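You operate a simulated robot arm through the tools that you are given. There is no shell and no other tool.

The job below is to be done with a simulated robot arm. You get a single attempt, and the scene is never put back.

## Task
Send the loaded truck out: swing the fork clear, brake off, roll to the white line, brake on.
Fine: hands clear of the wheels; the pin stays in its holder.

Only the result counts: the job must be done as asked and must still hold three seconds after the hand-in. Knocking over, shifting, dropping, spilling or breaking anything else fails it.

## Robot
A 7-joint arm with a fingered hand, fixed in place. Base frame: the origin is at the foot of the arm, x ahead of it, y to its left, z up. Lengths are in mm, angles in degrees, forces in N, time in s.
With the tool pointing down near the work surface it reaches from about 100 to 380 mm from the base axis. Its first joint turns from -143.0 to 143.0 degrees. Payload 3 kg.
Tool frame: the origin (TCP) lies between the finger pads and is the grasp point; the fingertips stand 26 mm ahead of it; z points along the fingers, y is the line along which they close. Largest opening 148 mm; the body of the gripper starts 73 mm behind the TCP. The gripper is a hand of 3 fingers: y runs from the thumb to the fingers, the wrist lies at [0, 0, -229] in the tool frame, and closing takes about 1.5 s.
Orientation is that of the tool frame in the base frame, as [roll, pitch, yaw] about the fixed x, y, z axes, in that order (R = Rz(yaw) Ry(pitch) Rx(roll)). With the fingers straight down and closing along the base's y, the tool's x points along the base's -x, its y along +y and its z along -z.

## Interface
- The arm moves only by the tool play_rows. Its argument "rows" is a list of rows, each a list of 7 numbers: the shift along the tool's x, y, z in units of 150 mm (1.0 is 150 mm), then the turn, a rotation vector about the tool's x, y, z in units of 45 degrees (1.0 is 45 degrees), then the gripper command, from -1 (shut) to 1 (fully open), values between in proportion. In form: [[tx, ty, tz, rx, ry, rz, grip], ...]. A call has 1 to 20 rows; each row is the pose to reach, as a shift and turn from the pose commanded when the call began, along the tool's axes at that moment. A call with a number of a shift or a turn outside -1 to 1 is refused whole. Each row takes 0.2 s and may step no farther than 50 mm and 8.6 degrees from the row before; otherwise, or with a gripper value out of range, the whole call is refused. Where a pose cannot be reached the arm comes as near as it can. A force on the tool above 40 N (or 10 N above the force at the start of the call, whichever is more), or a blocked arm, ends the call early, and 0.2 s more pass. Each finger travels about 153 mm/s and halts on what it meets, pressing with about 23 N; the grip force reading is that of the motor and also rises with nothing between the fingers. The clock runs only during rows and for 0.2 s after the last one: add rows that repeat a pose to give the fingers time. The reply holds the time, the measured pose of the TCP, the force on the tool along the base axes, the opening and the grip force, in the units named above and with some noise, with the torque about the TCP (base axes, N m) and any sound that the robot's microphone picked up, and new pictures: "views" is both (left out), scene, wrist or none.
- Cameras (640 x 400 px; columns grow to the right, rows downward): "scene" is fixed at [50.3, -636.8, 1243.1]; the picture's right is [0.56, -0.83, 0.00], its down [-0.27, -0.18, -0.94] and it looks along [0.79, 0.53, -0.33] (base axes); focal length 330 px, centre (320, 200). "wrist" rides on the gripper at [68, -39, -90] in the tool frame; the picture's right is [0.50, 0.87, 0.00], its down [-0.66, 0.38, -0.65] and it looks along [-0.57, 0.33, 0.76] (tool axes); focal length 222 px, centre (320, 200). There is no depth. A picture from a camera that has moved, and an enlarged one, comes with that camera's place and axes in the base frame and with its lens. The place of the scene camera against the robot may be out by one fixed shift of up to 18 mm in any direction.
- slide_trunk(by): slides the trunk up (or, below 0, down) by that many mm; the arm rides with it, the base frame stays. It gives what a move gives, with no picture.
- grasp_type(shape): the hand has 3 fingers and takes this shape, open, in about a second: jaw (thumb against the fingers, like two jaws); tri (thumb and two fingers); tip (a fingertip pinch); poke (one finger out to press); point (the index stretched); flat (the hand flat); cup (the hand cupped); fist (a fist). The gripper value then closes the fingers along that shape, each until it touches; the sizes above hold for jaw. It gives what a move gives, with no picture.
- zoom(camera, box): a new picture of the part [left, top, right, bottom] of that camera's present view, enlarged. It takes no simulated time.
- finish_job(): hands the job in; it is judged then, once.

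Places have to be worked out from the pictures, the camera data and where the tool is seen. Open the gripper and draw the arm clear of the work before you hand the job in, unless the task says otherwise.

The tools are called by a JSON object that holds its "api" and its "payload". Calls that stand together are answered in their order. play_rows: Moves the arm, as the interface text tells. Its arguments: {"type":"object","properties":{"rows":{"type":"array","items":{"type":"array","items":{"type":"number"}}},"views":{"type":"string","enum":["both","scene","wrist","none"]}},"required":["rows"]} The other tools are called the same way: slide_trunk (by) slides the trunk up or down; grasp_type (shape) gives the hand a shape; zoom (camera, box) takes an enlarged picture of a part of a camera's view; finish_job () hands the job in.

At the start:

```text
clock: 0.0
tool_pos: [878.9, -214.8, 1090.4]
orientation: [180.0, 0.0, 179.9]
ft_force: [-0.3, 0.0, -0.1]
torque: [0.02, -0.03, 0.0]
finger_gap: 148.1
grasp_force: 0.2
shape: jaw
trunk travel left (down, up): [-725.0, 165.0]
```

scene: 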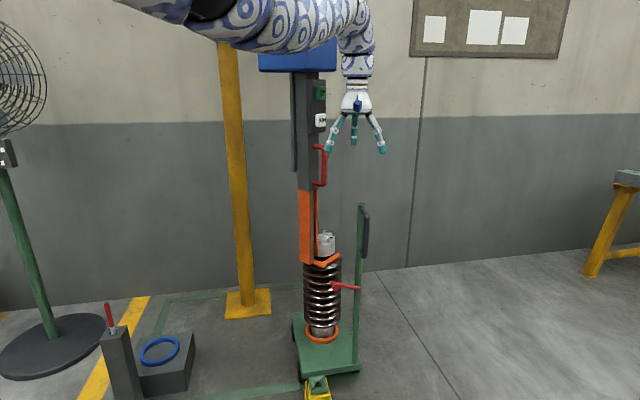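
wrist: 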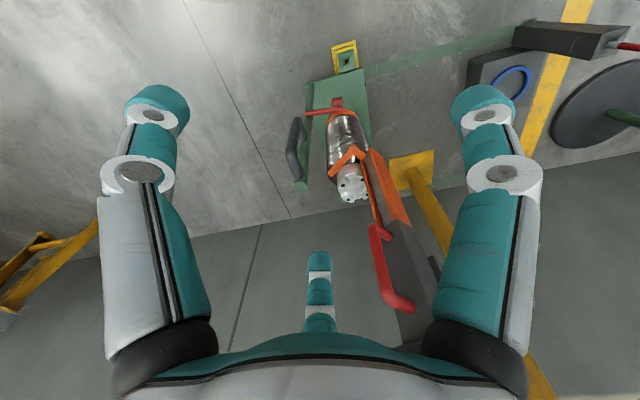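

The arm is up by a spring-compressor stand with a truck holding a coil spring and strut. I'll look closer at the parts before moving anything.

{"api": "zoom", "payload": {"camera": "scene", "box": [240, 180, 400, 400]}}

{"api": "zoom", "payload": {"camera": "scene", "box": [260, 40, 400, 220]}}

{"api": "zoom", "payload": {"camera": "wrist", "box": [240, 20, 460, 220]}}

{"api": "zoom", "payload": {"camera": "scene", "box": [0, 260, 260, 400]}}

{"api": "zoom", "payload": {"camera": "wrist", "box": [330, 130, 470, 340]}}

```text
1.82 times, centred on (320, 290) of scene
camera zoom: at [50.3, -636.8, 1243.1], right [0.56, -0.83, 0.0], down [-0.27, -0.18, -0.94], along [0.79, 0.53, -0.33], focal length 601 px, centre (320, 36)
```

zoom: 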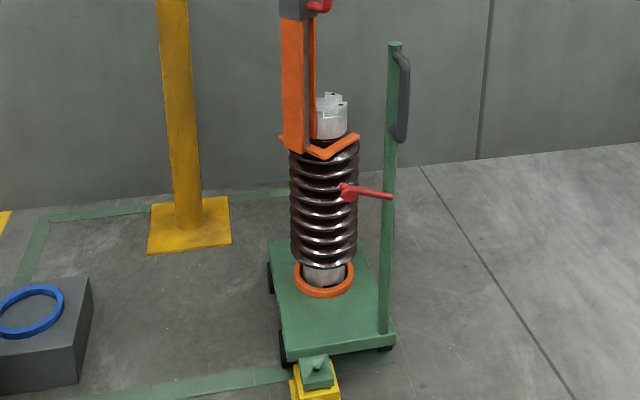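

```text
2.22 times, centred on (330, 130) of scene
camera zoom: at [50.3, -636.8, 1243.1], right [0.56, -0.83, 0.0], down [-0.27, -0.18, -0.94], along [0.79, 0.53, -0.33], focal length 734 px, centre (298, 356)
```

zoom: 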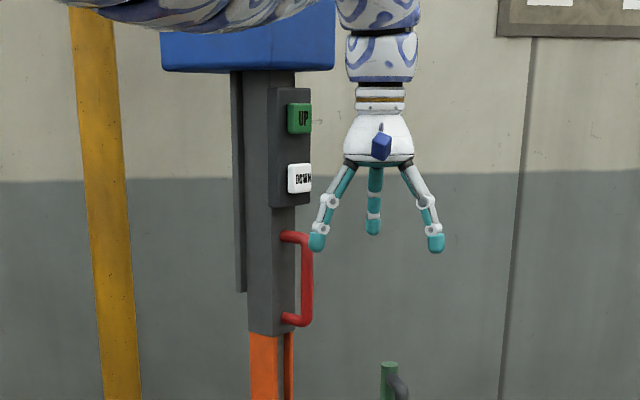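

```text
2.00 times, centred on (350, 120) of wrist
camera zoom: at [811.6, -253.8, 1180.3], right [-0.5, 0.87, 0.0], down [0.66, 0.38, 0.65], along [0.57, 0.33, -0.76], focal length 444 px, centre (260, 360)
```

zoom: 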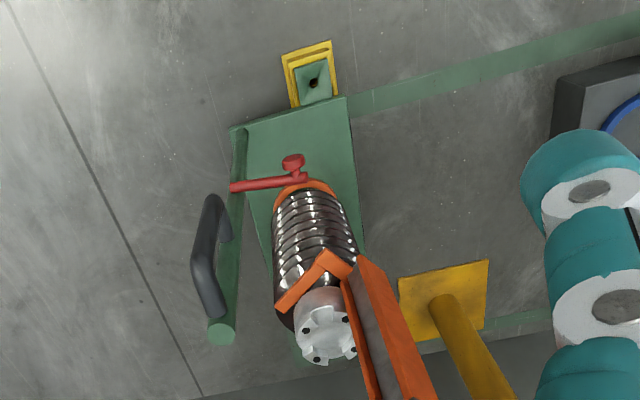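

```text
2.46 times, centred on (130, 330) of scene
camera zoom: at [50.3, -636.8, 1243.1], right [0.56, -0.83, 0.0], down [-0.27, -0.18, -0.94], along [0.79, 0.53, -0.33], focal length 814 px, centre (788, -120)
```

zoom: 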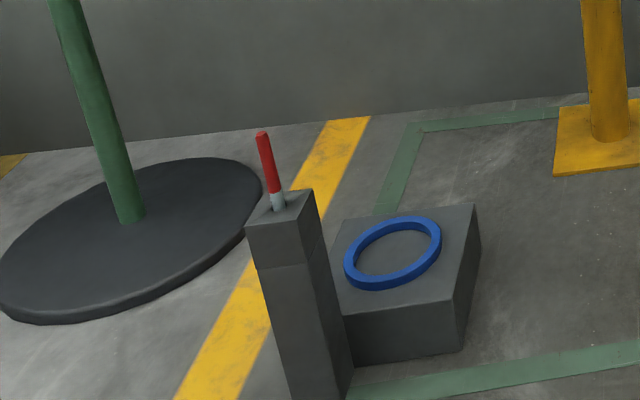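

```text
1.90 times, centred on (400, 235) of wrist
camera zoom: at [811.6, -253.8, 1180.3], right [-0.5, 0.87, 0.0], down [0.66, 0.38, 0.65], along [0.57, 0.33, -0.76], focal length 423 px, centre (168, 133)
```

zoom: 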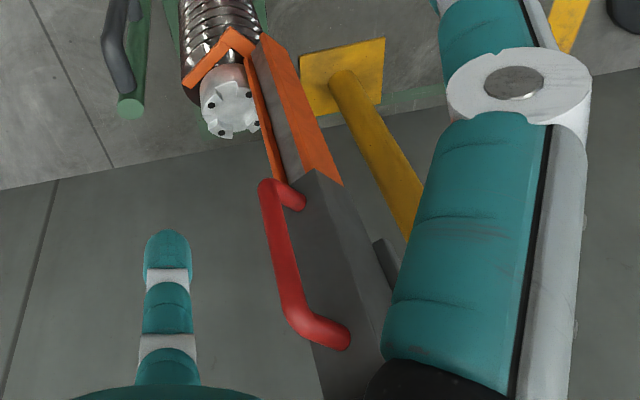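

The mast with the red handle and orange fork stands near (1050, 25), and the load is near (1150, 75). I haven't seen the white line or got a clear view of the brake yet, so I'll turn the hand about its own axis to look around.

{"api": "play_rows", "payload": {"rows": [[0, 0, 0, 0, 0, 0.18, 1], [0, 0, 0, 0, 0, 0.36, 1], [0, 0, 0, 0, 0, 0.54, 1], [0, 0, 0, 0, 0, 0.72, 1], [0, 0, 0, 0, 0, 0.9, 1], [0, 0, 0, 0, 0, 1.0, 1]], "views": "both"}}

```text
clock: 1.4
tool_pos: [879.0, -213.6, 1091.3]
orientation: [180.0, 0.1, 134.9]
ft_force: [0.0, -0.5, -0.2]
torque: [0.02, -0.02, -0.02]
finger_gap: 147.8
grasp_force: 0.1
shape: jaw
trunk travel left (down, up): [-725.0, 165.0]
camera wrist: at [803.8, -194.2, 1180.8], right [0.26, 0.97, 0.0], down [0.73, -0.2, 0.65], along [0.63, -0.17, -0.76], focal length 222 px, centre (320, 200)
```

scene: 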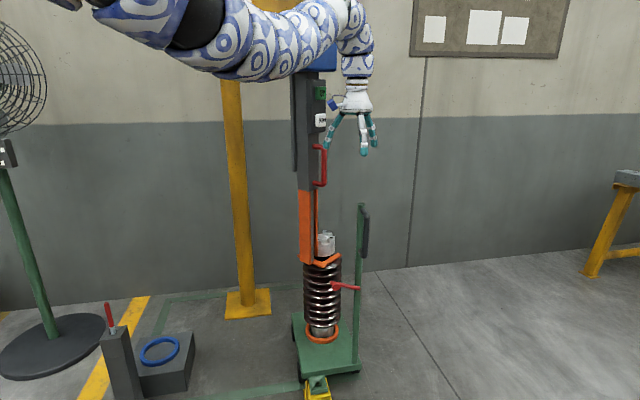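
wrist: 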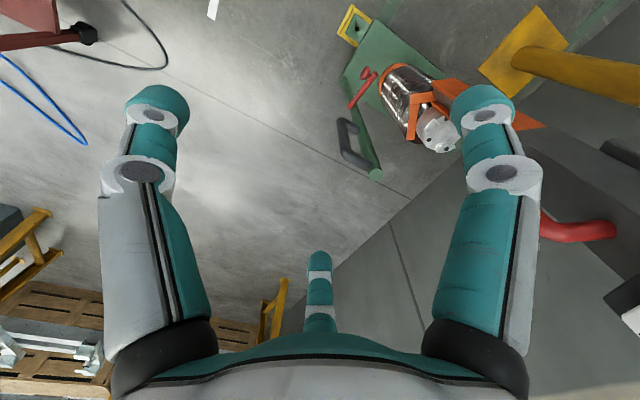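

A short white mark shows at the top edge of the wrist view, at floor point about (690, -610). I'll turn further that way to see the line and the track leading to it.

{"api": "play_rows", "payload": {"rows": [[0, 0, 0, 0, 0, 0.18, 1], [0, 0, 0, 0, 0, 0.36, 1], [0, 0, 0, 0, 0, 0.54, 1], [0, 0, 0, 0, 0, 0.72, 1], [0, 0, 0, 0, 0, 0.9, 1], [0, 0, 0, 0, 0, 1.0, 1]], "views": "wrist"}}

```text
clock: 2.8
tool_pos: [878.7, -214.3, 1090.2]
orientation: [179.9, 0.0, 89.9]
ft_force: [0.6, 1.0, 0.3]
torque: [-0.02, -0.04, -0.03]
finger_gap: 147.9
grasp_force: 0.0
shape: jaw
trunk travel left (down, up): [-725.0, 165.0]
camera wrist: at [840.2, -147.0, 1180.5], right [0.87, 0.5, 0.0], down [0.38, -0.66, 0.65], along [0.33, -0.57, -0.76], focal length 222 px, centre (320, 200)
```

wrist: 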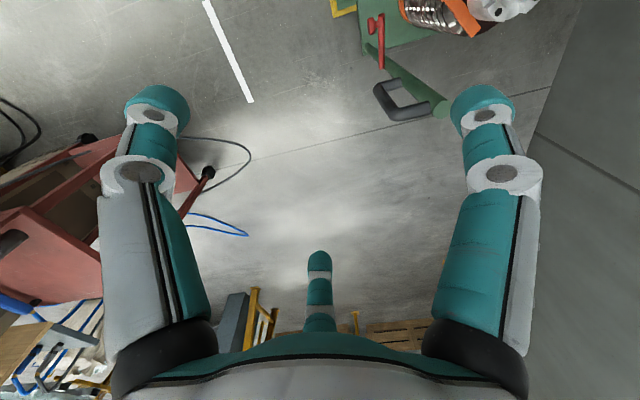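

The white line runs on the floor from about (437, -352) to (713, -635), so the truck rolls diagonally toward the robot's right front. I'll zoom in on the truck from here, then move back for a front view.

{"api": "zoom", "payload": {"camera": "wrist", "box": [320, 0, 560, 130]}}

{"api": "play_rows", "payload": {"rows": [[0, 0, 0, 0, 0, -0.18, 1], [0, 0, 0, 0, 0, -0.36, 1], [0, 0, 0, 0, 0, -0.54, 1], [0, 0, 0, 0, 0, -0.72, 1], [0, 0, 0, 0, 0, -0.9, 1], [0, 0, 0, 0, 0, -1.0, 1]], "views": "none"}}

```text
2.67 times, centred on (440, 65) of wrist
camera zoom: at [840.2, -147.0, 1180.5], right [0.87, 0.5, 0.0], down [0.38, -0.66, 0.65], along [0.33, -0.57, -0.76], focal length 592 px, centre (0, 560)
```

zoom: 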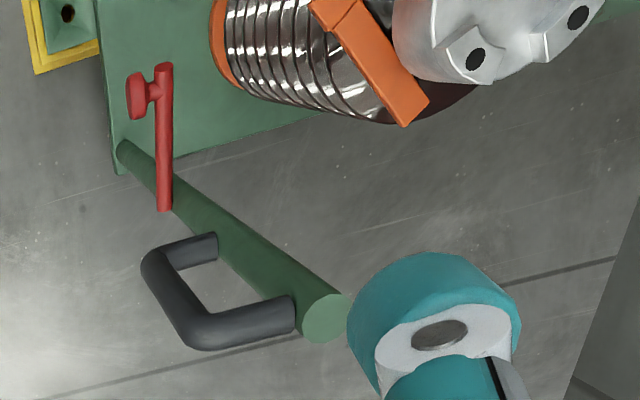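

```text
clock: 4.2
tool_pos: [878.7, -214.3, 1090.6]
orientation: [-180.0, 0.0, 135.2]
ft_force: [0.1, 0.1, 0.4]
torque: [0.03, 0.04, 0.0]
finger_gap: 148.1
grasp_force: 0.1
shape: jaw
trunk travel left (down, up): [-725.0, 165.0]
```

The brake lever sits on the front face of the green post at roughly z=570, with a peg at its free end. The work is aligned at 45° to the base, matching the current yaw of 135. I'll back off toward the line and turn to face the truck.

{"api": "play_rows", "payload": {"rows": [[0, -0.2, 0, 0, 0, -0.18, 1], [0, -0.4, 0, 0, 0, -0.36, 1], [0, -0.6, 0, 0, 0, -0.54, 1], [0, -0.8, 0, 0, 0, -0.72, 1], [0, -1.0, 0, 0, 0, -0.9, 1], [0, -1.0, 0, 0, 0, -1.0, 1]], "views": "both"}}

```text
clock: 5.6
tool_pos: [792.5, -321.2, 1059.7]
orientation: [-179.9, 2.1, 176.2]
ft_force: [-0.2, -0.4, 0.7]
torque: [0.01, 0.03, -0.03]
finger_gap: 147.9
grasp_force: 0.1
shape: jaw
out of reach, approached as far as the arm can: row 3, 4, 5, 6
trunk travel left (down, up): [-725.0, 165.0]
camera wrist: at [718.9, -356.0, 1147.8], right [-0.44, 0.9, -0.02], down [0.65, 0.34, 0.68], along [0.61, 0.29, -0.74], focal length 222 px, centre (320, 200)
```

scene: 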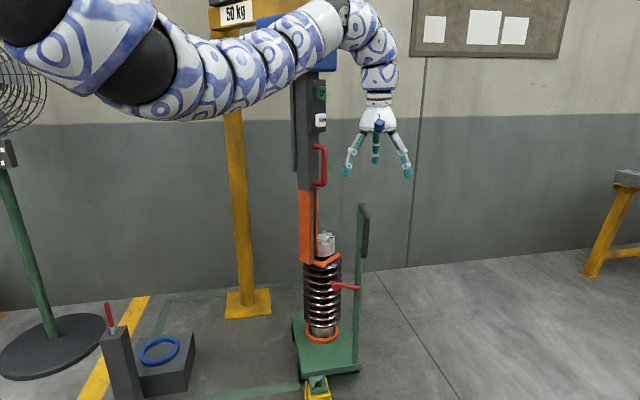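
wrist: 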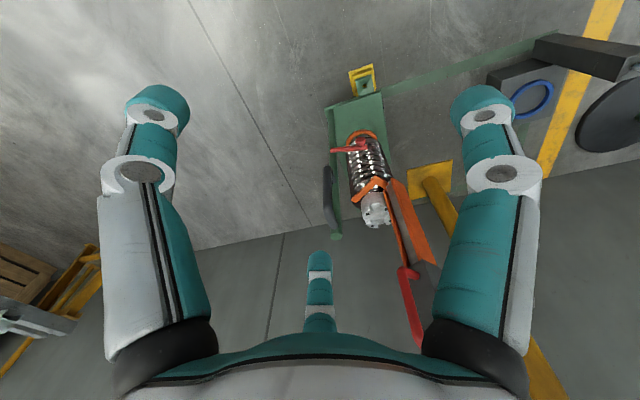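

The arm hit a reach limit here. I'll zoom in on the truck from this viewpoint.

{"api": "zoom", "payload": {"camera": "wrist", "box": [310, 55, 450, 145]}}

{"api": "zoom", "payload": {"camera": "wrist", "box": [310, 120, 470, 240]}}

{"api": "zoom", "payload": {"camera": "scene", "box": [280, 320, 380, 400]}}

{"api": "zoom", "payload": {"camera": "scene", "box": [190, 0, 350, 100]}}

{"api": "zoom", "payload": {"camera": "scene", "box": [285, 180, 385, 320]}}

```text
4.44 times, centred on (380, 100) of wrist
camera zoom: at [718.9, -356.0, 1147.8], right [-0.44, 0.9, -0.02], down [0.65, 0.34, 0.68], along [0.61, 0.29, -0.74], focal length 987 px, centre (53, 644)
```

zoom: 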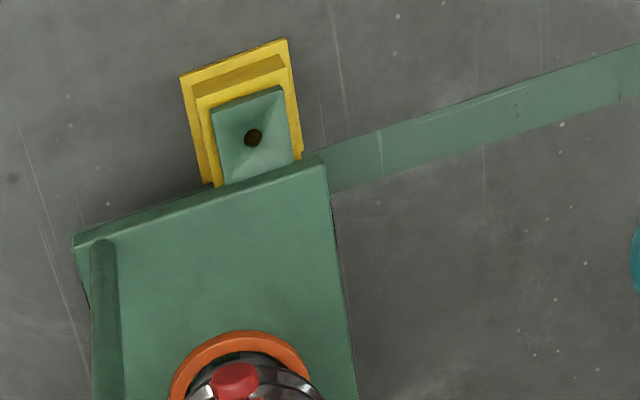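

```text
3.33 times, centred on (390, 180) of wrist
camera zoom: at [718.9, -356.0, 1147.8], right [-0.44, 0.9, -0.02], down [0.65, 0.34, 0.68], along [0.61, 0.29, -0.74], focal length 740 px, centre (87, 267)
```

zoom: 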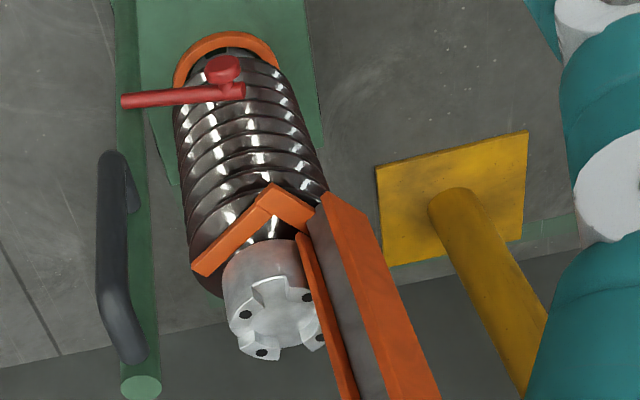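

```text
5.00 times, centred on (330, 360) of scene
camera zoom: at [50.3, -636.8, 1243.1], right [0.56, -0.83, 0.0], down [-0.27, -0.18, -0.94], along [0.79, 0.53, -0.33], focal length 1653 px, centre (270, -600)
```

zoom: 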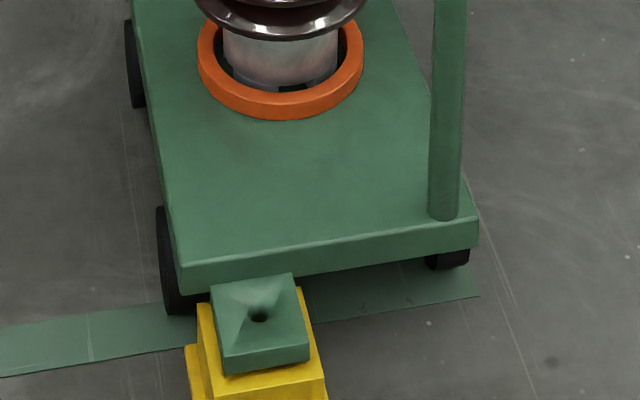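

```text
4.00 times, centred on (270, 50) of scene
camera zoom: at [50.3, -636.8, 1243.1], right [0.56, -0.83, 0.0], down [-0.27, -0.18, -0.94], along [0.79, 0.53, -0.33], focal length 1322 px, centre (520, 800)
```

zoom: 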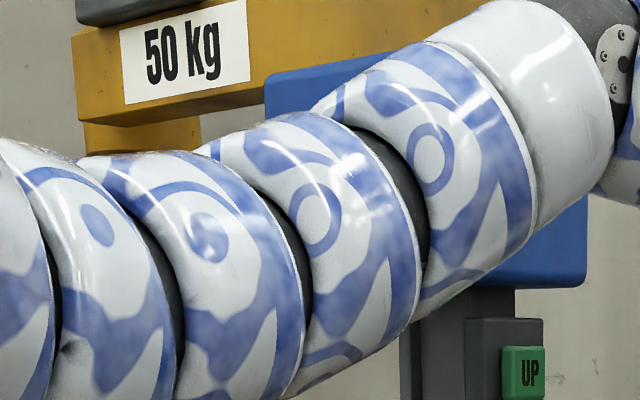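

```text
2.86 times, centred on (335, 250) of scene
camera zoom: at [50.3, -636.8, 1243.1], right [0.56, -0.83, 0.0], down [-0.27, -0.18, -0.94], along [0.79, 0.53, -0.33], focal length 944 px, centre (277, 57)
```

zoom: 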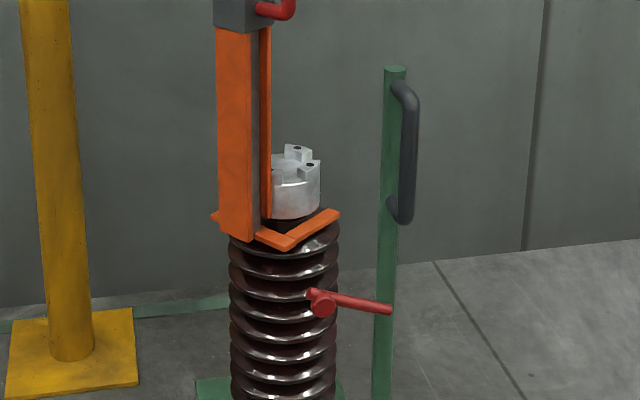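

The mast hangs on a jib that pivots at the yellow column near (1215, 672), and its U-fork opens away from the robot. So I'll pull the red handle toward the robot to clear it. First I'll turn the hand back to yaw about 90, ready to tilt it toward the mast.

{"api": "play_rows", "payload": {"rows": [[0, 0, 0, 0, 0, 0.18, 1], [0, 0, 0, 0, 0, 0.36, 1], [0, 0, 0, 0, 0, 0.54, 1], [0, 0, 0, 0, 0, 0.72, 1], [0, 0, 0, 0, 0, 0.9, 1], [0, 0, 0, 0, 0, 1.0, 1]], "views": "none"}}

```text
clock: 7.0
tool_pos: [792.4, -319.3, 1062.9]
orientation: [178.6, 1.6, 131.2]
ft_force: [0.5, 0.4, 0.6]
torque: [0.0, 0.01, 0.03]
finger_gap: 148.0
grasp_force: 0.1
shape: jaw
trunk travel left (down, up): [-725.0, 165.0]
```

The commanded pose follows the reached pose. I'll turn the rest of the way to yaw about 90.

{"api": "play_rows", "payload": {"rows": [[0, 0, 0, 0, 0, 0.18, 1], [0, 0, 0, 0, 0, 0.36, 1], [0, 0, 0, 0, 0, 0.54, 1], [0, 0, 0, 0, 0, 0.72, 1], [0, 0, 0, 0, 0, 0.91, 1]], "views": "none"}}

{"api": "play_rows", "payload": {"rows": [[0, 0, 0, 0, 0.18, 0, 1], [0, 0, 0, 0, 0.36, 0, 1], [0, 0, 0, 0, 0.54, 0, 1], [0, 0, 0, 0, 0.72, 0, 1], [0, 0, 0, 0, 0.9, 0, 1], [0, 0, 0, 0, 1.0, 0, 1]], "views": "both"}}

```text
clock: 8.2
tool_pos: [792.3, -318.5, 1061.4]
orientation: [177.9, 0.3, 90.3]
ft_force: [1.0, -0.9, 0.6]
torque: [-0.03, -0.03, -0.02]
finger_gap: 147.9
grasp_force: 0.0
shape: jaw
trunk travel left (down, up): [-725.0, 165.0]
```

```text
clock: 9.6
tool_pos: [792.9, -320.6, 1062.6]
orientation: [177.1, -44.7, 92.5]
ft_force: [-0.1, 0.4, -0.1]
torque: [-0.02, 0.0, 0.0]
finger_gap: 147.9
grasp_force: 0.0
shape: jaw
out of reach, approached as far as the arm can: row 1
trunk travel left (down, up): [-725.0, 165.0]
camera wrist: at [749.8, -336.1, 1171.7], right [0.85, 0.36, 0.38], down [0.38, -0.92, 0.02], along [0.36, 0.13, -0.92], focal length 222 px, centre (320, 200)
```

scene: 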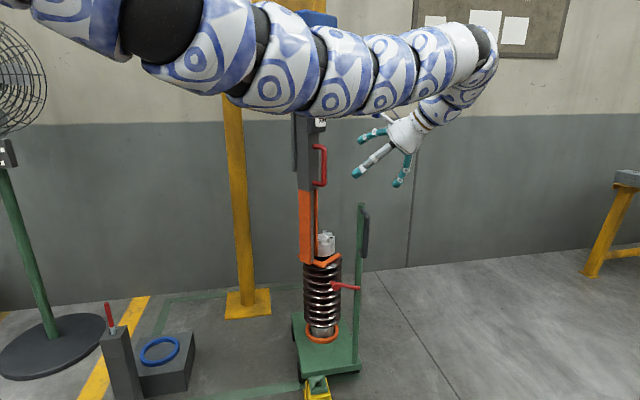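
wrist: 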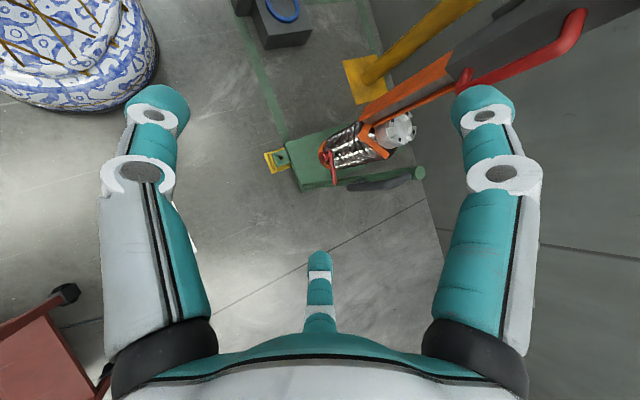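

With the tool tilted 45° the mast and load are visible from the front. I'll zoom in to locate the handle and fork.

{"api": "zoom", "payload": {"camera": "wrist", "box": [330, 0, 610, 175]}}

{"api": "zoom", "payload": {"camera": "wrist", "box": [250, 90, 450, 215]}}

```text
2.29 times, centred on (470, 88) of wrist
camera zoom: at [749.8, -336.1, 1171.7], right [0.85, 0.36, 0.38], down [0.38, -0.92, 0.02], along [0.36, 0.13, -0.92], focal length 508 px, centre (-23, 457)
```

zoom: 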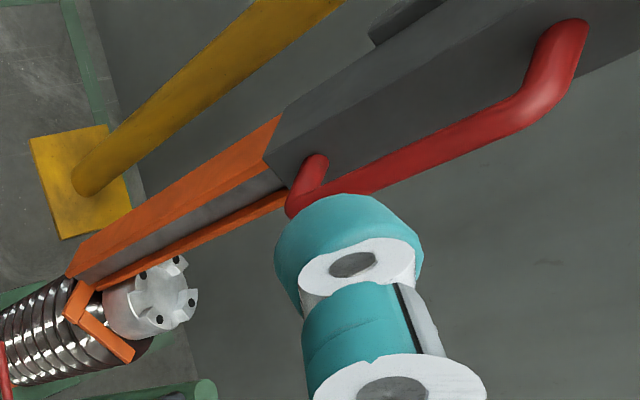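

```text
3.20 times, centred on (350, 152) of wrist
camera zoom: at [749.8, -336.1, 1171.7], right [0.85, 0.36, 0.38], down [0.38, -0.92, 0.02], along [0.36, 0.13, -0.92], focal length 711 px, centre (224, 352)
```

zoom: 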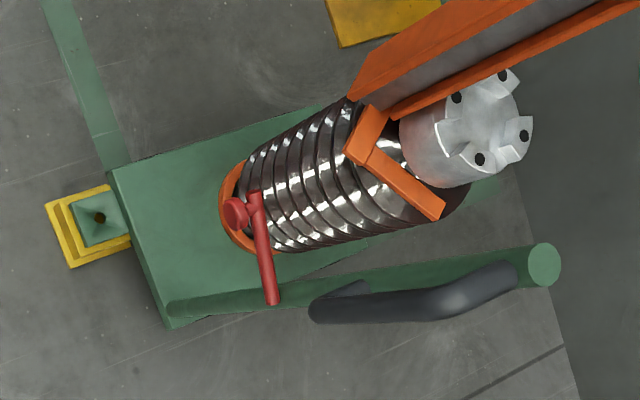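

The handle's vertical bar comes out at about (1059, 20), from z=867 to 1009. The post top is at (1057, -155, 839) and the brake lever tip is at (971, -88, 518). I'll move halfway toward the handle and check the reach.

{"api": "play_rows", "payload": {"rows": [[0.1, 0.17, 0.15, 0, 0, 0, 1], [0.2, 0.35, 0.3, 0, 0, 0, 1], [0.3, 0.53, 0.45, 0, 0, 0, 1], [0.4, 0.7, 0.6, 0, 0, 0, 1], [0.5, 0.88, 0.75, 0, 0, 0, 1]], "views": "both"}}

```text
clock: 10.8
tool_pos: [908.6, -180.7, 1037.8]
orientation: [177.2, -44.4, 92.4]
ft_force: [-0.2, 0.1, -0.1]
torque: [-0.09, 0.03, 0.02]
finger_gap: 148.2
grasp_force: 0.1
shape: jaw
out of reach, approached as far as the arm can: row 5
trunk travel left (down, up): [-725.0, 165.0]
camera wrist: at [866.3, -195.7, 1147.6], right [0.85, 0.36, 0.38], down [0.38, -0.92, 0.02], along [0.36, 0.13, -0.92], focal length 222 px, centre (320, 200)
```

scene: 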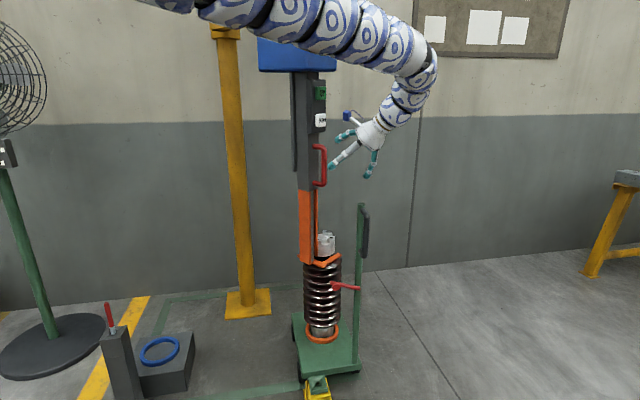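
wrist: 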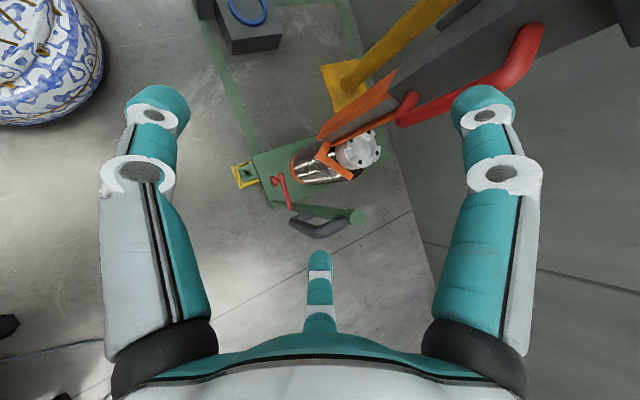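

Reach ends here with the wrist at about 967 mm radius. The shoulder looks higher than the wrist, so lowering the trunk should extend the reach. The space below the hand is free, so I'll lower it 150 mm.

{"api": "slide_trunk", "payload": {"by": -150}}

{"api": "play_rows", "payload": {"rows": [[0.2, 0.05, 0, 0, 0, 0, 1], [0.4, 0.15, -0.2, 0, 0, 0, 1], [0.5, 0.35, -0.4, 0, 0, 0, 1], [0.6, 0.55, -0.4, 0, 0, 0, 1], [0.65, 0.75, -0.4, 0, 0, 0, 1], [0.7, 0.98, -0.4, 0, 0, 0, 1]], "views": "both"}}

```text
clock: 12.6
tool_pos: [907.6, -184.1, 889.4]
orientation: [177.1, -44.6, 92.5]
ft_force: [-1.0, -0.2, 0.5]
torque: [0.02, -0.03, 0.01]
finger_gap: 147.7
grasp_force: 0.1
shape: jaw
trunk travel left (down, up): [-575.0, 315.0]
```

```text
clock: 13.9
tool_pos: [933.3, -167.7, 976.1]
orientation: [177.1, -44.7, 92.5]
ft_force: [-0.4, 0.7, 0.2]
torque: [-0.01, -0.01, 0.01]
finger_gap: 147.8
grasp_force: 0.0
shape: jaw
out of reach, approached as far as the arm can: row 3, 4, 5, 6
trunk travel left (down, up): [-575.0, 315.0]
camera wrist: at [891.2, -184.4, 1084.5], right [0.85, 0.36, 0.38], down [0.39, -0.92, 0.02], along [0.36, 0.13, -0.92], focal length 222 px, centre (320, 200)
```

scene: 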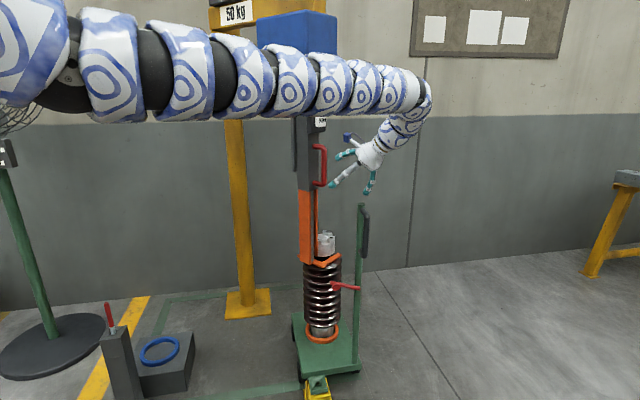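
wrist: 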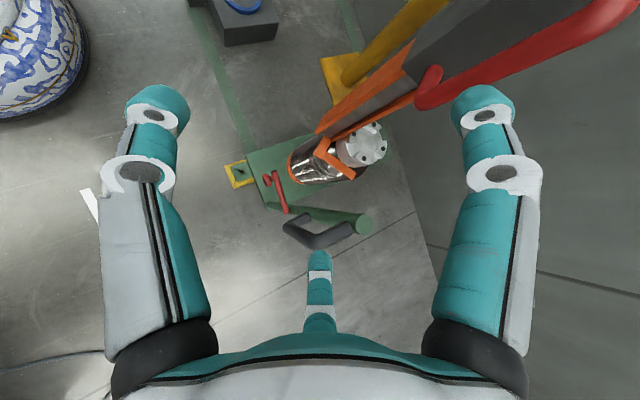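

From these two limits I estimate a shoulder height of about 1290 now and a wrist reach of about 1000 mm. The hand therefore has to point outward to reach the work. I'll back off in -x while levelling the tool, then turn it toward azimuth 55°.

{"api": "play_rows", "payload": {"rows": [[0, -0.2, 0, 0, 0.18, 0, 1], [0, -0.4, 0, 0, 0.36, 0, 1], [0, -0.6, 0, 0, 0.54, 0, 1], [0, -0.8, 0, 0, 0.72, 0, 1], [0, -0.9, 0, 0, 0.9, 0, 1], [0, -0.9, 0, 0, 1.0, 0, 1]], "views": "none"}}

{"api": "play_rows", "payload": {"rows": [[0, 0, 0, -0.18, 0, 0, 1], [0, 0, 0, -0.36, 0, 0, 1], [0, 0, 0, -0.54, 0, 0, 1], [0, 0, 0, -0.72, 0, 0, 1], [0, 0, 0, -0.78, 0, 0, 1]], "views": "both"}}

```text
clock: 15.3
tool_pos: [799.8, -170.7, 969.8]
orientation: [97.3, -87.9, 173.1]
ft_force: [-0.6, 0.0, 0.3]
torque: [0.01, -0.03, -0.01]
finger_gap: 148.2
grasp_force: 0.1
shape: jaw
trunk travel left (down, up): [-575.0, 315.0]
```

```text
clock: 16.6
tool_pos: [800.8, -171.4, 969.5]
orientation: [65.0, -87.8, 170.2]
ft_force: [0.0, 0.1, 0.7]
torque: [0.03, 0.0, -0.04]
finger_gap: 148.2
grasp_force: 0.1
shape: jaw
trunk travel left (down, up): [-575.0, 315.0]
camera wrist: at [714.7, -223.4, 1033.4], right [0.69, -0.49, 0.53], down [-0.04, -0.76, -0.65], along [0.72, 0.43, -0.54], focal length 222 px, centre (320, 200)
```

scene: 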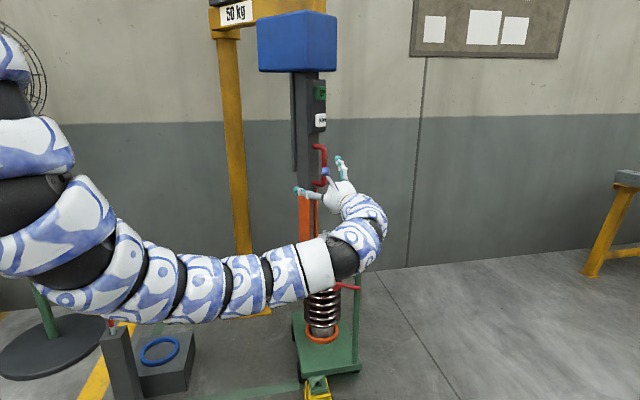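
wrist: 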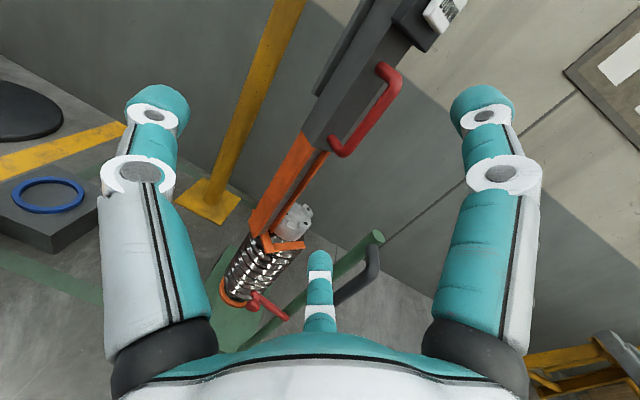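

The hand is now level and points at the mast, with the handle clearly visible. I'll zoom to refine the handle's position.

{"api": "zoom", "payload": {"camera": "wrist", "box": [260, 0, 480, 180]}}

{"api": "zoom", "payload": {"camera": "wrist", "box": [200, 170, 400, 350]}}

```text
2.22 times, centred on (370, 90) of wrist
camera zoom: at [714.7, -223.4, 1033.4], right [0.69, -0.49, 0.53], down [-0.04, -0.76, -0.65], along [0.72, 0.43, -0.54], focal length 494 px, centre (209, 444)
```

zoom: 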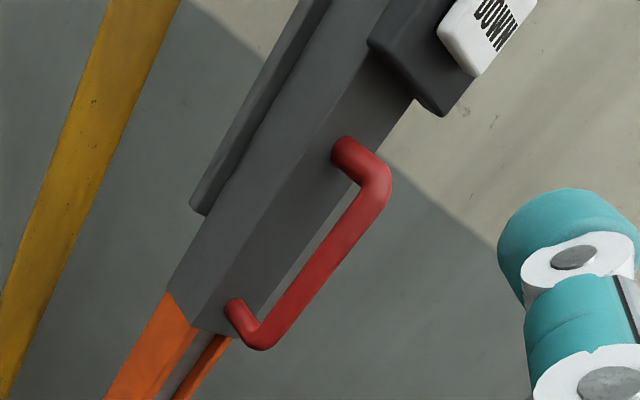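

```text
2.22 times, centred on (300, 260) of wrist
camera zoom: at [714.7, -223.4, 1033.4], right [0.69, -0.49, 0.53], down [-0.04, -0.76, -0.65], along [0.72, 0.43, -0.54], focal length 494 px, centre (364, 67)
```

zoom: 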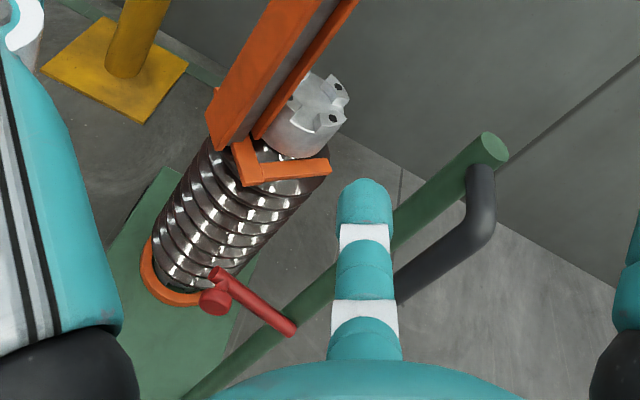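

Crossing two wrist views puts the handle bar at about (1040, 0), from z≈898 to 1020. I'll lower the trunk another 150 mm for reach, then move to a standoff in front of the bar.

{"api": "slide_trunk", "payload": {"by": -150}}

{"api": "play_rows", "payload": {"rows": [[0.2, 0.1, 0.1, 0, 0, 0, 1], [0.4, 0.22, 0.25, 0, 0, 0, 1], [0.6, 0.34, 0.42, 0, 0, 0, 1], [0.75, 0.46, 0.6, 0, 0, 0, 1], [0.87, 0.58, 0.78, 0, 0, 0, 1], [0.87, 0.7, 0.9, 0, 0, 0, 1]], "views": "both"}}

```text
clock: 18.3
tool_pos: [799.0, -171.0, 818.7]
orientation: [64.2, -87.9, 171.1]
ft_force: [0.9, 0.5, 0.0]
torque: [-0.01, 0.01, 0.01]
finger_gap: 148.2
grasp_force: 0.1
shape: jaw
trunk travel left (down, up): [-425.0, 465.0]
```

```text
clock: 19.7
tool_pos: [959.6, -118.7, 953.0]
orientation: [64.2, -88.0, 171.1]
ft_force: [0.6, -0.3, 0.0]
torque: [-0.01, 0.02, 0.0]
finger_gap: 148.1
grasp_force: 0.0
shape: jaw
trunk travel left (down, up): [-425.0, 465.0]
camera wrist: at [874.2, -170.4, 1017.6], right [0.69, -0.49, 0.53], down [-0.04, -0.76, -0.65], along [0.72, 0.43, -0.54], focal length 222 px, centre (320, 200)
```

scene: 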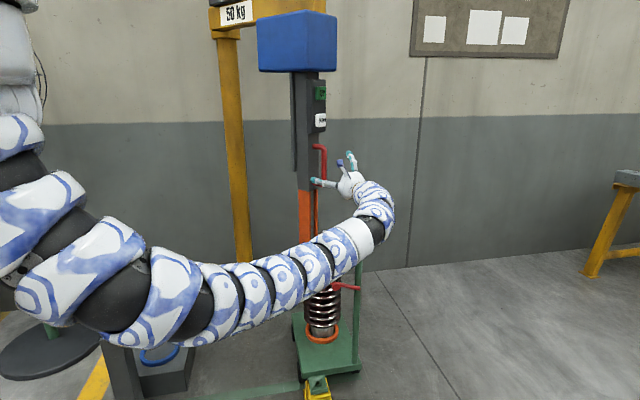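
wrist: 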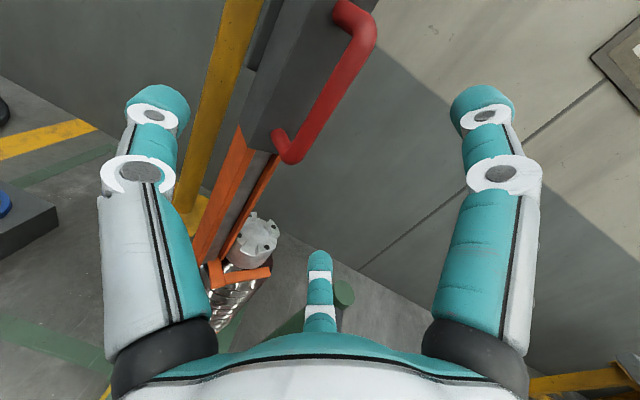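

The refined bar position of about (1042, -3, z≈960 mid) lies straight ahead along the tool axis, about 142 mm away. I'll half-close the hand so the thumb clears the mast face, move in 90 mm, and look.

{"api": "play_rows", "payload": {"rows": [[0.03, 0, 0.1, 0, 0, 0, 0.6], [0.03, 0, 0.25, 0, 0, 0, 0.3], [0.03, 0, 0.4, 0, 0, 0, 0.15], [0.03, 0, 0.55, 0, 0, 0, 0.1], [0.03, 0, 0.6, 0, 0, 0, 0.1]], "views": "both"}}

```text
clock: 20.9
tool_pos: [1008.6, -43.4, 959.2]
orientation: [63.9, -87.9, 171.3]
ft_force: [0.2, -0.1, -0.2]
torque: [-0.01, -0.01, -0.02]
finger_gap: 81.9
grasp_force: 0.2
shape: jaw
trunk travel left (down, up): [-425.0, 465.0]
camera wrist: at [924.2, -96.2, 1024.2], right [0.69, -0.49, 0.53], down [-0.04, -0.76, -0.65], along [0.72, 0.43, -0.54], focal length 222 px, centre (320, 200)
```

scene: 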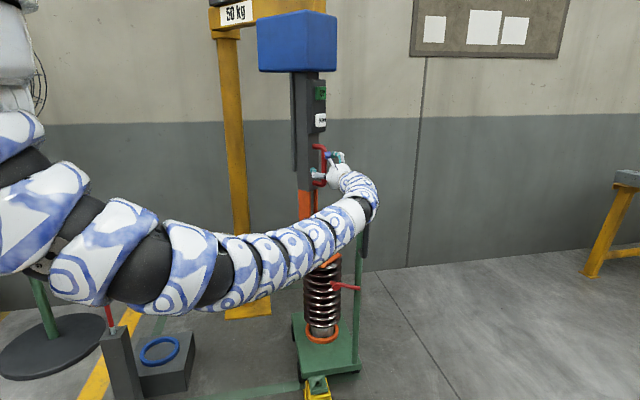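
wrist: 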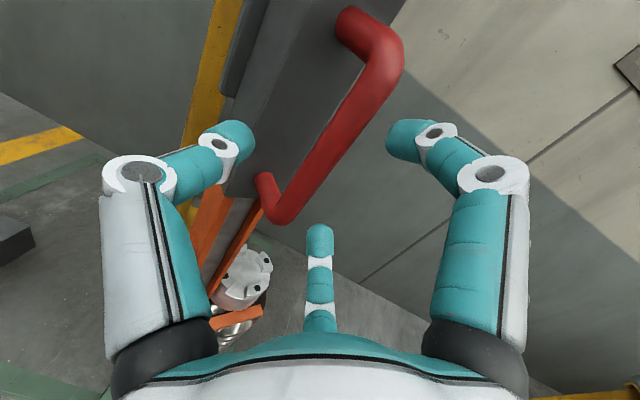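

The bar now runs between the thumb and the fingers, about 50 mm ahead of the TCP. I'll advance 33 mm so it sits near the finger pads without the thumb touching the mast, then close.

{"api": "play_rows", "payload": {"rows": [[0.03, 0.03, 0.1, 0, 0, 0, 0.1], [0.03, 0.03, 0.22, 0, 0, 0, 0.1], [0.03, 0.03, 0.22, 0, 0, 0, -0.3], [0.03, 0.03, 0.22, 0, 0, 0, -0.7], [0.03, 0.03, 0.22, 0, 0, 0, -1], [0.03, 0.03, 0.22, 0, 0, 0, -1], [0.03, 0.03, 0.22, 0, 0, 0, -1], [0.03, 0.03, 0.22, 0, 0, 0, -1]], "views": "both"}}

```text
clock: 22.7
tool_pos: [1030.6, -18.5, 965.4]
orientation: [64.8, -88.0, 170.7]
ft_force: [3.4, 5.8, -1.3]
torque: [-0.01, -0.01, 0.14]
finger_gap: 17.8
grasp_force: 23.4
shape: jaw
trunk travel left (down, up): [-425.0, 465.0]
camera wrist: at [946.0, -71.2, 1030.0], right [0.69, -0.49, 0.53], down [-0.04, -0.76, -0.65], along [0.72, 0.43, -0.54], focal length 222 px, centre (320, 200)
```

scene: 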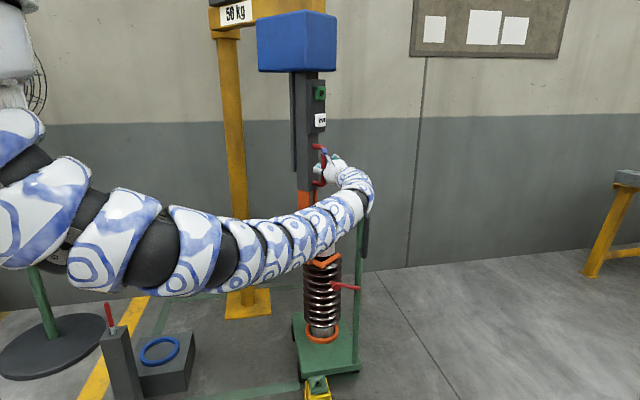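
wrist: 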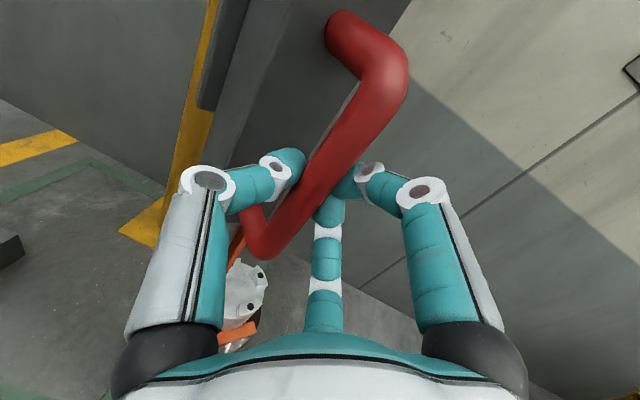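

The bar is gripped (17.8 mm gap, 23 N). I'll start pulling it along the arc about the column, about 5° of swing, and watch the forces.

{"api": "play_rows", "payload": {"rows": [[0.003, -0.05, -0.017, 0, 0, 0, -1], [0.005, -0.12, -0.04, 0, 0, 0, -1], [0.007, -0.193, -0.063, 0, 0, 0, -1], [0.01, -0.29, -0.092, 0, 0, 0, -1], [0.014, -0.389, -0.119, 0, 0, 0, -1]], "views": "both"}}

```text
clock: 23.9
tool_pos: [971.3, -1.0, 964.5]
orientation: [64.1, -87.9, 171.3]
ft_force: [-1.7, 3.3, -1.5]
torque: [-0.01, 0.0, 0.11]
finger_gap: 16.6
grasp_force: 23.3
shape: jaw
trunk travel left (down, up): [-425.0, 465.0]
camera wrist: at [886.5, -53.0, 1030.1], right [0.69, -0.49, 0.53], down [-0.04, -0.76, -0.65], along [0.72, 0.43, -0.54], focal length 222 px, centre (320, 200)
```

scene: 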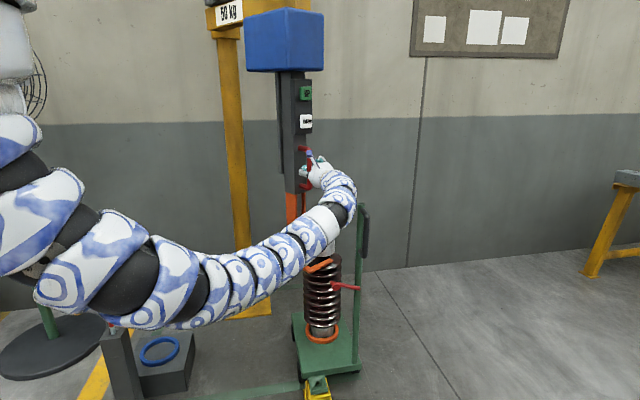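
wrist: 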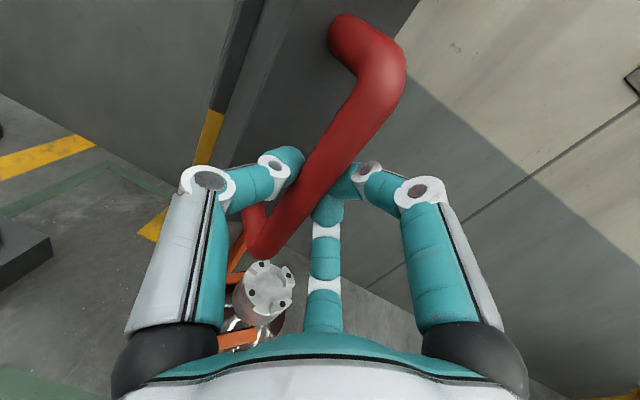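

The mast swings freely with only a few newtons. I'll keep pulling along the arc.

{"api": "play_rows", "payload": {"rows": [[0.004, -0.09, -0.022, 0, 0, 0, -1], [0.007, -0.197, -0.048, 0, 0, 0, -1], [0.011, -0.298, -0.069, 0, 0, 0, -1], [0.014, -0.398, -0.088, 0, 0, 0, -1], [0.018, -0.498, -0.104, 0, 0, 0, -1], [0.021, -0.598, -0.118, 0, 0, 0, -1], [0.025, -0.7, -0.13, 0, 0, 0, -1], [0.028, -0.8, -0.14, 0, 0, 0, -1], [0.031, -0.89, -0.145, 0, 0, 0, -1], [0.033, -0.96, -0.147, 0, 0, 0, -1]], "views": "both"}}

```text
clock: 26.1
tool_pos: [842.0, 64.1, 965.7]
orientation: [64.1, -88.0, 171.3]
ft_force: [0.4, 4.0, -3.0]
torque: [-0.06, 0.0, -0.07]
finger_gap: 16.1
grasp_force: 23.2
shape: jaw
trunk travel left (down, up): [-425.0, 465.0]
camera wrist: at [756.6, 11.3, 1030.2], right [0.69, -0.49, 0.53], down [-0.04, -0.76, -0.65], along [0.72, 0.43, -0.54], focal length 222 px, centre (320, 200)
```

scene: 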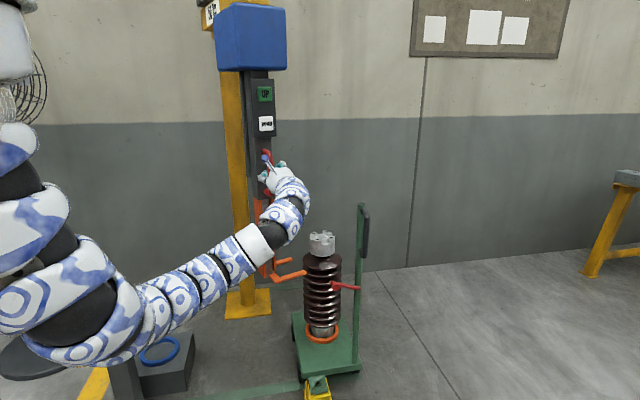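
wrist: 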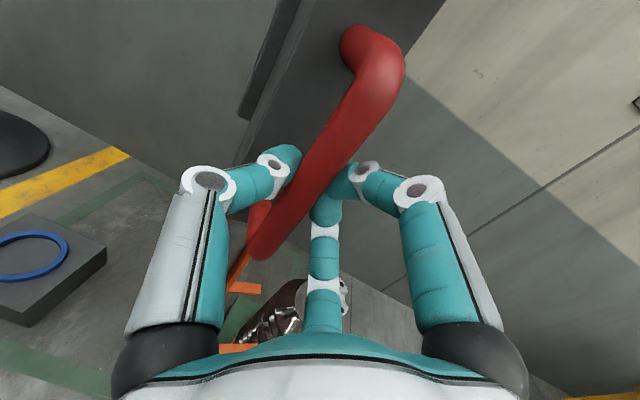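

The fork has come off the load and the load stands steady. I'll swing it about 12° further so the fork and hand are well out of the truck's path.

{"api": "play_rows", "payload": {"rows": [[0.003, -0.1, -0.002, 0, 0, 0, -1], [0.006, -0.2, -0.004, 0, 0, 0, -1], [0.01, -0.305, -0.004, 0, 0, 0, -1], [0.013, -0.408, -0.003, 0, 0, 0, -1], [0.016, -0.51, 0.004, 0, 0, 0, -1], [0.02, -0.612, 0.012, 0, 0, 0, -1], [0.023, -0.713, 0.02, 0, 0, 0, -1], [0.026, -0.813, 0.029, 0, 0, 0, -1], [0.029, -0.9, 0.04, 0, 0, 0, -1], [0.031, -0.95, 0.047, 0, 0, 0, -1], [0.031, -0.97, 0.05, 0, 0, 0, -1], [0.031, -0.97, 0.05, 0, 0, 0, -1], [0.031, -0.97, 0.05, 0, 0, 0, -1]], "views": "both"}}

```text
clock: 28.9
tool_pos: [728.4, 152.2, 965.6]
orientation: [66.6, -87.8, 168.8]
ft_force: [18.0, 18.5, 3.7]
torque: [0.09, 0.01, -0.44]
finger_gap: 14.9
grasp_force: 23.3
shape: jaw
trunk travel left (down, up): [-425.0, 465.0]
camera wrist: at [642.6, 100.7, 1029.6], right [0.69, -0.49, 0.53], down [-0.04, -0.76, -0.65], along [0.72, 0.43, -0.54], focal length 222 px, centre (320, 200)
```

scene: 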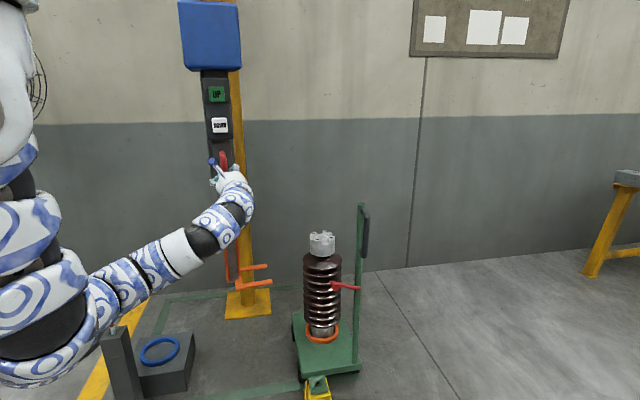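
wrist: 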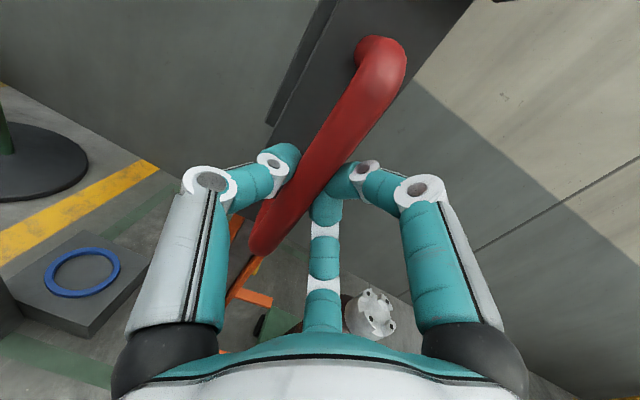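

The fork is far clear, and the force of about 18 N suggests the arm is working against something near the end of its swing. I'll ease back slightly, open partly, and back the hand straight out.

{"api": "play_rows", "payload": {"rows": [[0, 0.03, 0.02, 0, 0, 0, -1], [0, 0.03, 0.02, 0, 0, 0, -0.5], [0, 0.03, 0.02, 0, 0, 0, 0.1], [0, 0.03, 0.02, 0, 0, 0, 0.2], [0, 0.03, 0.02, 0, 0, 0, 0.2]], "views": "wrist"}}

```text
clock: 30.1
tool_pos: [732.5, 151.4, 965.7]
orientation: [64.4, -87.9, 171.0]
ft_force: [0.2, -0.5, 0.3]
torque: [-0.02, -0.01, 0.0]
finger_gap: 88.2
grasp_force: 0.1
shape: jaw
trunk travel left (down, up): [-425.0, 465.0]
camera wrist: at [647.5, 99.1, 1030.6], right [0.69, -0.49, 0.53], down [-0.04, -0.76, -0.65], along [0.72, 0.43, -0.54], focal length 222 px, centre (320, 200)
```

wrist: 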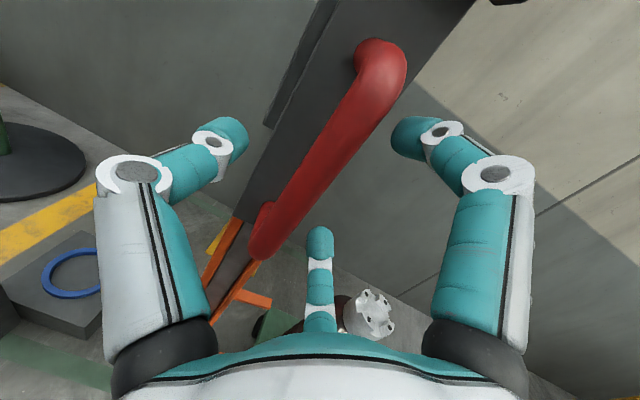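

The handle is released and nothing moved. I'll back straight out.

{"api": "play_rows", "payload": {"rows": [[0, 0, -0.2, 0, 0, 0, 0.2], [0, 0, -0.45, 0, 0, 0, 0.2], [0, 0, -0.7, 0, 0, 0, 0.2], [0, 0.2, -0.95, 0, 0, 0, 0.2], [0, 0.5, -1.0, 0, 0, 0, 0.2], [0, 0.8, -1.0, 0, 0, 0, 0.2]], "views": "both"}}

```text
clock: 31.5
tool_pos: [744.8, -39.8, 967.0]
orientation: [65.0, -87.8, 170.2]
ft_force: [0.0, -0.4, 0.0]
torque: [0.0, -0.03, -0.01]
finger_gap: 88.5
grasp_force: 0.0
shape: jaw
trunk travel left (down, up): [-425.0, 465.0]
camera wrist: at [660.4, -92.4, 1031.4], right [0.69, -0.49, 0.53], down [-0.04, -0.76, -0.65], along [0.72, 0.43, -0.54], focal length 222 px, centre (320, 200)
```

scene: 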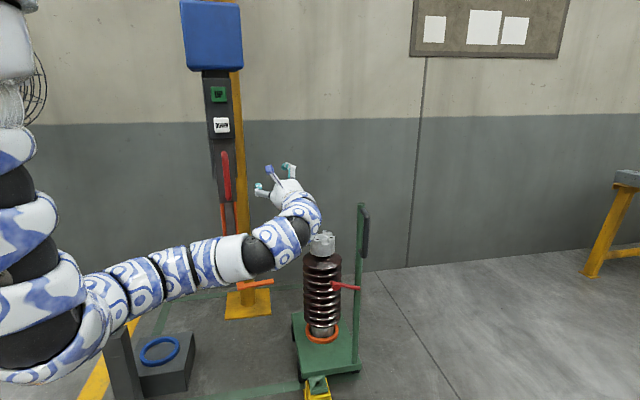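
wrist: 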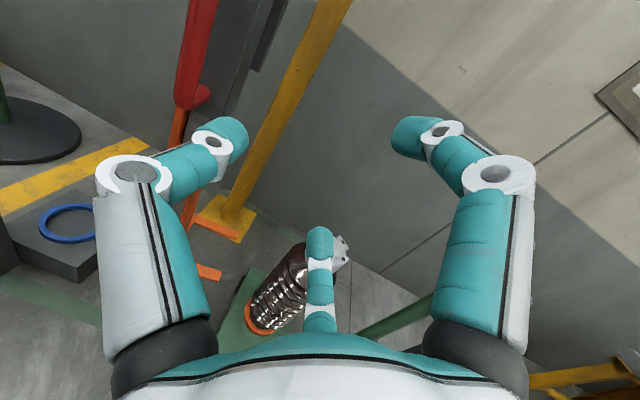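

The mast stays where I left it. Next is the brake lever, with its tip near (971, -88, 518). I'll lower the trunk 250 mm and bring the hand in front of the lever.

{"api": "slide_trunk", "payload": {"by": -250}}

{"api": "play_rows", "payload": {"rows": [[0, 0.1, -0.15, -0.04, 0, 0, 0.2], [-0.1, 0.3, -0.3, -0.08, 0, 0, 0.2], [-0.25, 0.5, -0.4, -0.12, 0, 0, 0.2], [-0.4, 0.7, -0.4, -0.16, 0, 0, 0.2], [-0.55, 0.9, -0.4, -0.22, 0, 0, 0.2]], "views": "both"}}

```text
clock: 34.1
tool_pos: [744.9, -40.8, 716.9]
orientation: [64.1, -87.9, 171.2]
ft_force: [-0.2, -0.5, 0.3]
torque: [0.0, -0.03, 0.03]
finger_gap: 88.3
grasp_force: 0.0
shape: jaw
trunk travel left (down, up): [-175.0, 715.0]
```

```text
clock: 35.3
tool_pos: [826.5, -167.3, 639.0]
orientation: [52.8, -87.9, 172.7]
ft_force: [0.3, -0.4, 0.8]
torque: [-0.02, 0.01, 0.01]
finger_gap: 88.5
grasp_force: 0.1
shape: jaw
trunk travel left (down, up): [-175.0, 715.0]
camera wrist: at [732.7, -203.8, 701.8], right [0.6, -0.61, 0.52], down [-0.17, -0.73, -0.66], along [0.78, 0.31, -0.54], focal length 222 px, centre (320, 200)
```

scene: 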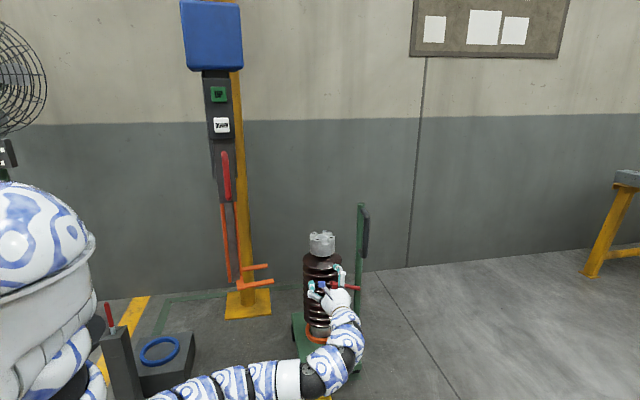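
wrist: 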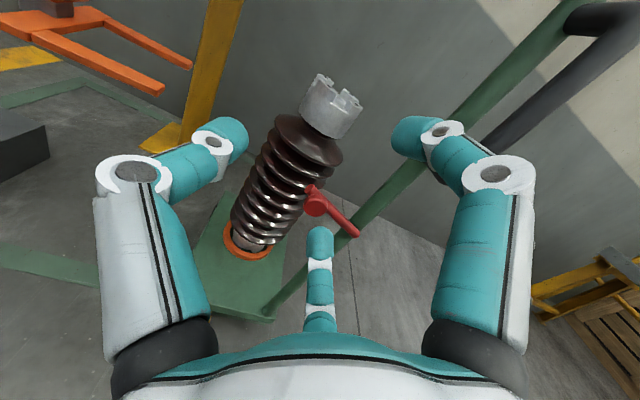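

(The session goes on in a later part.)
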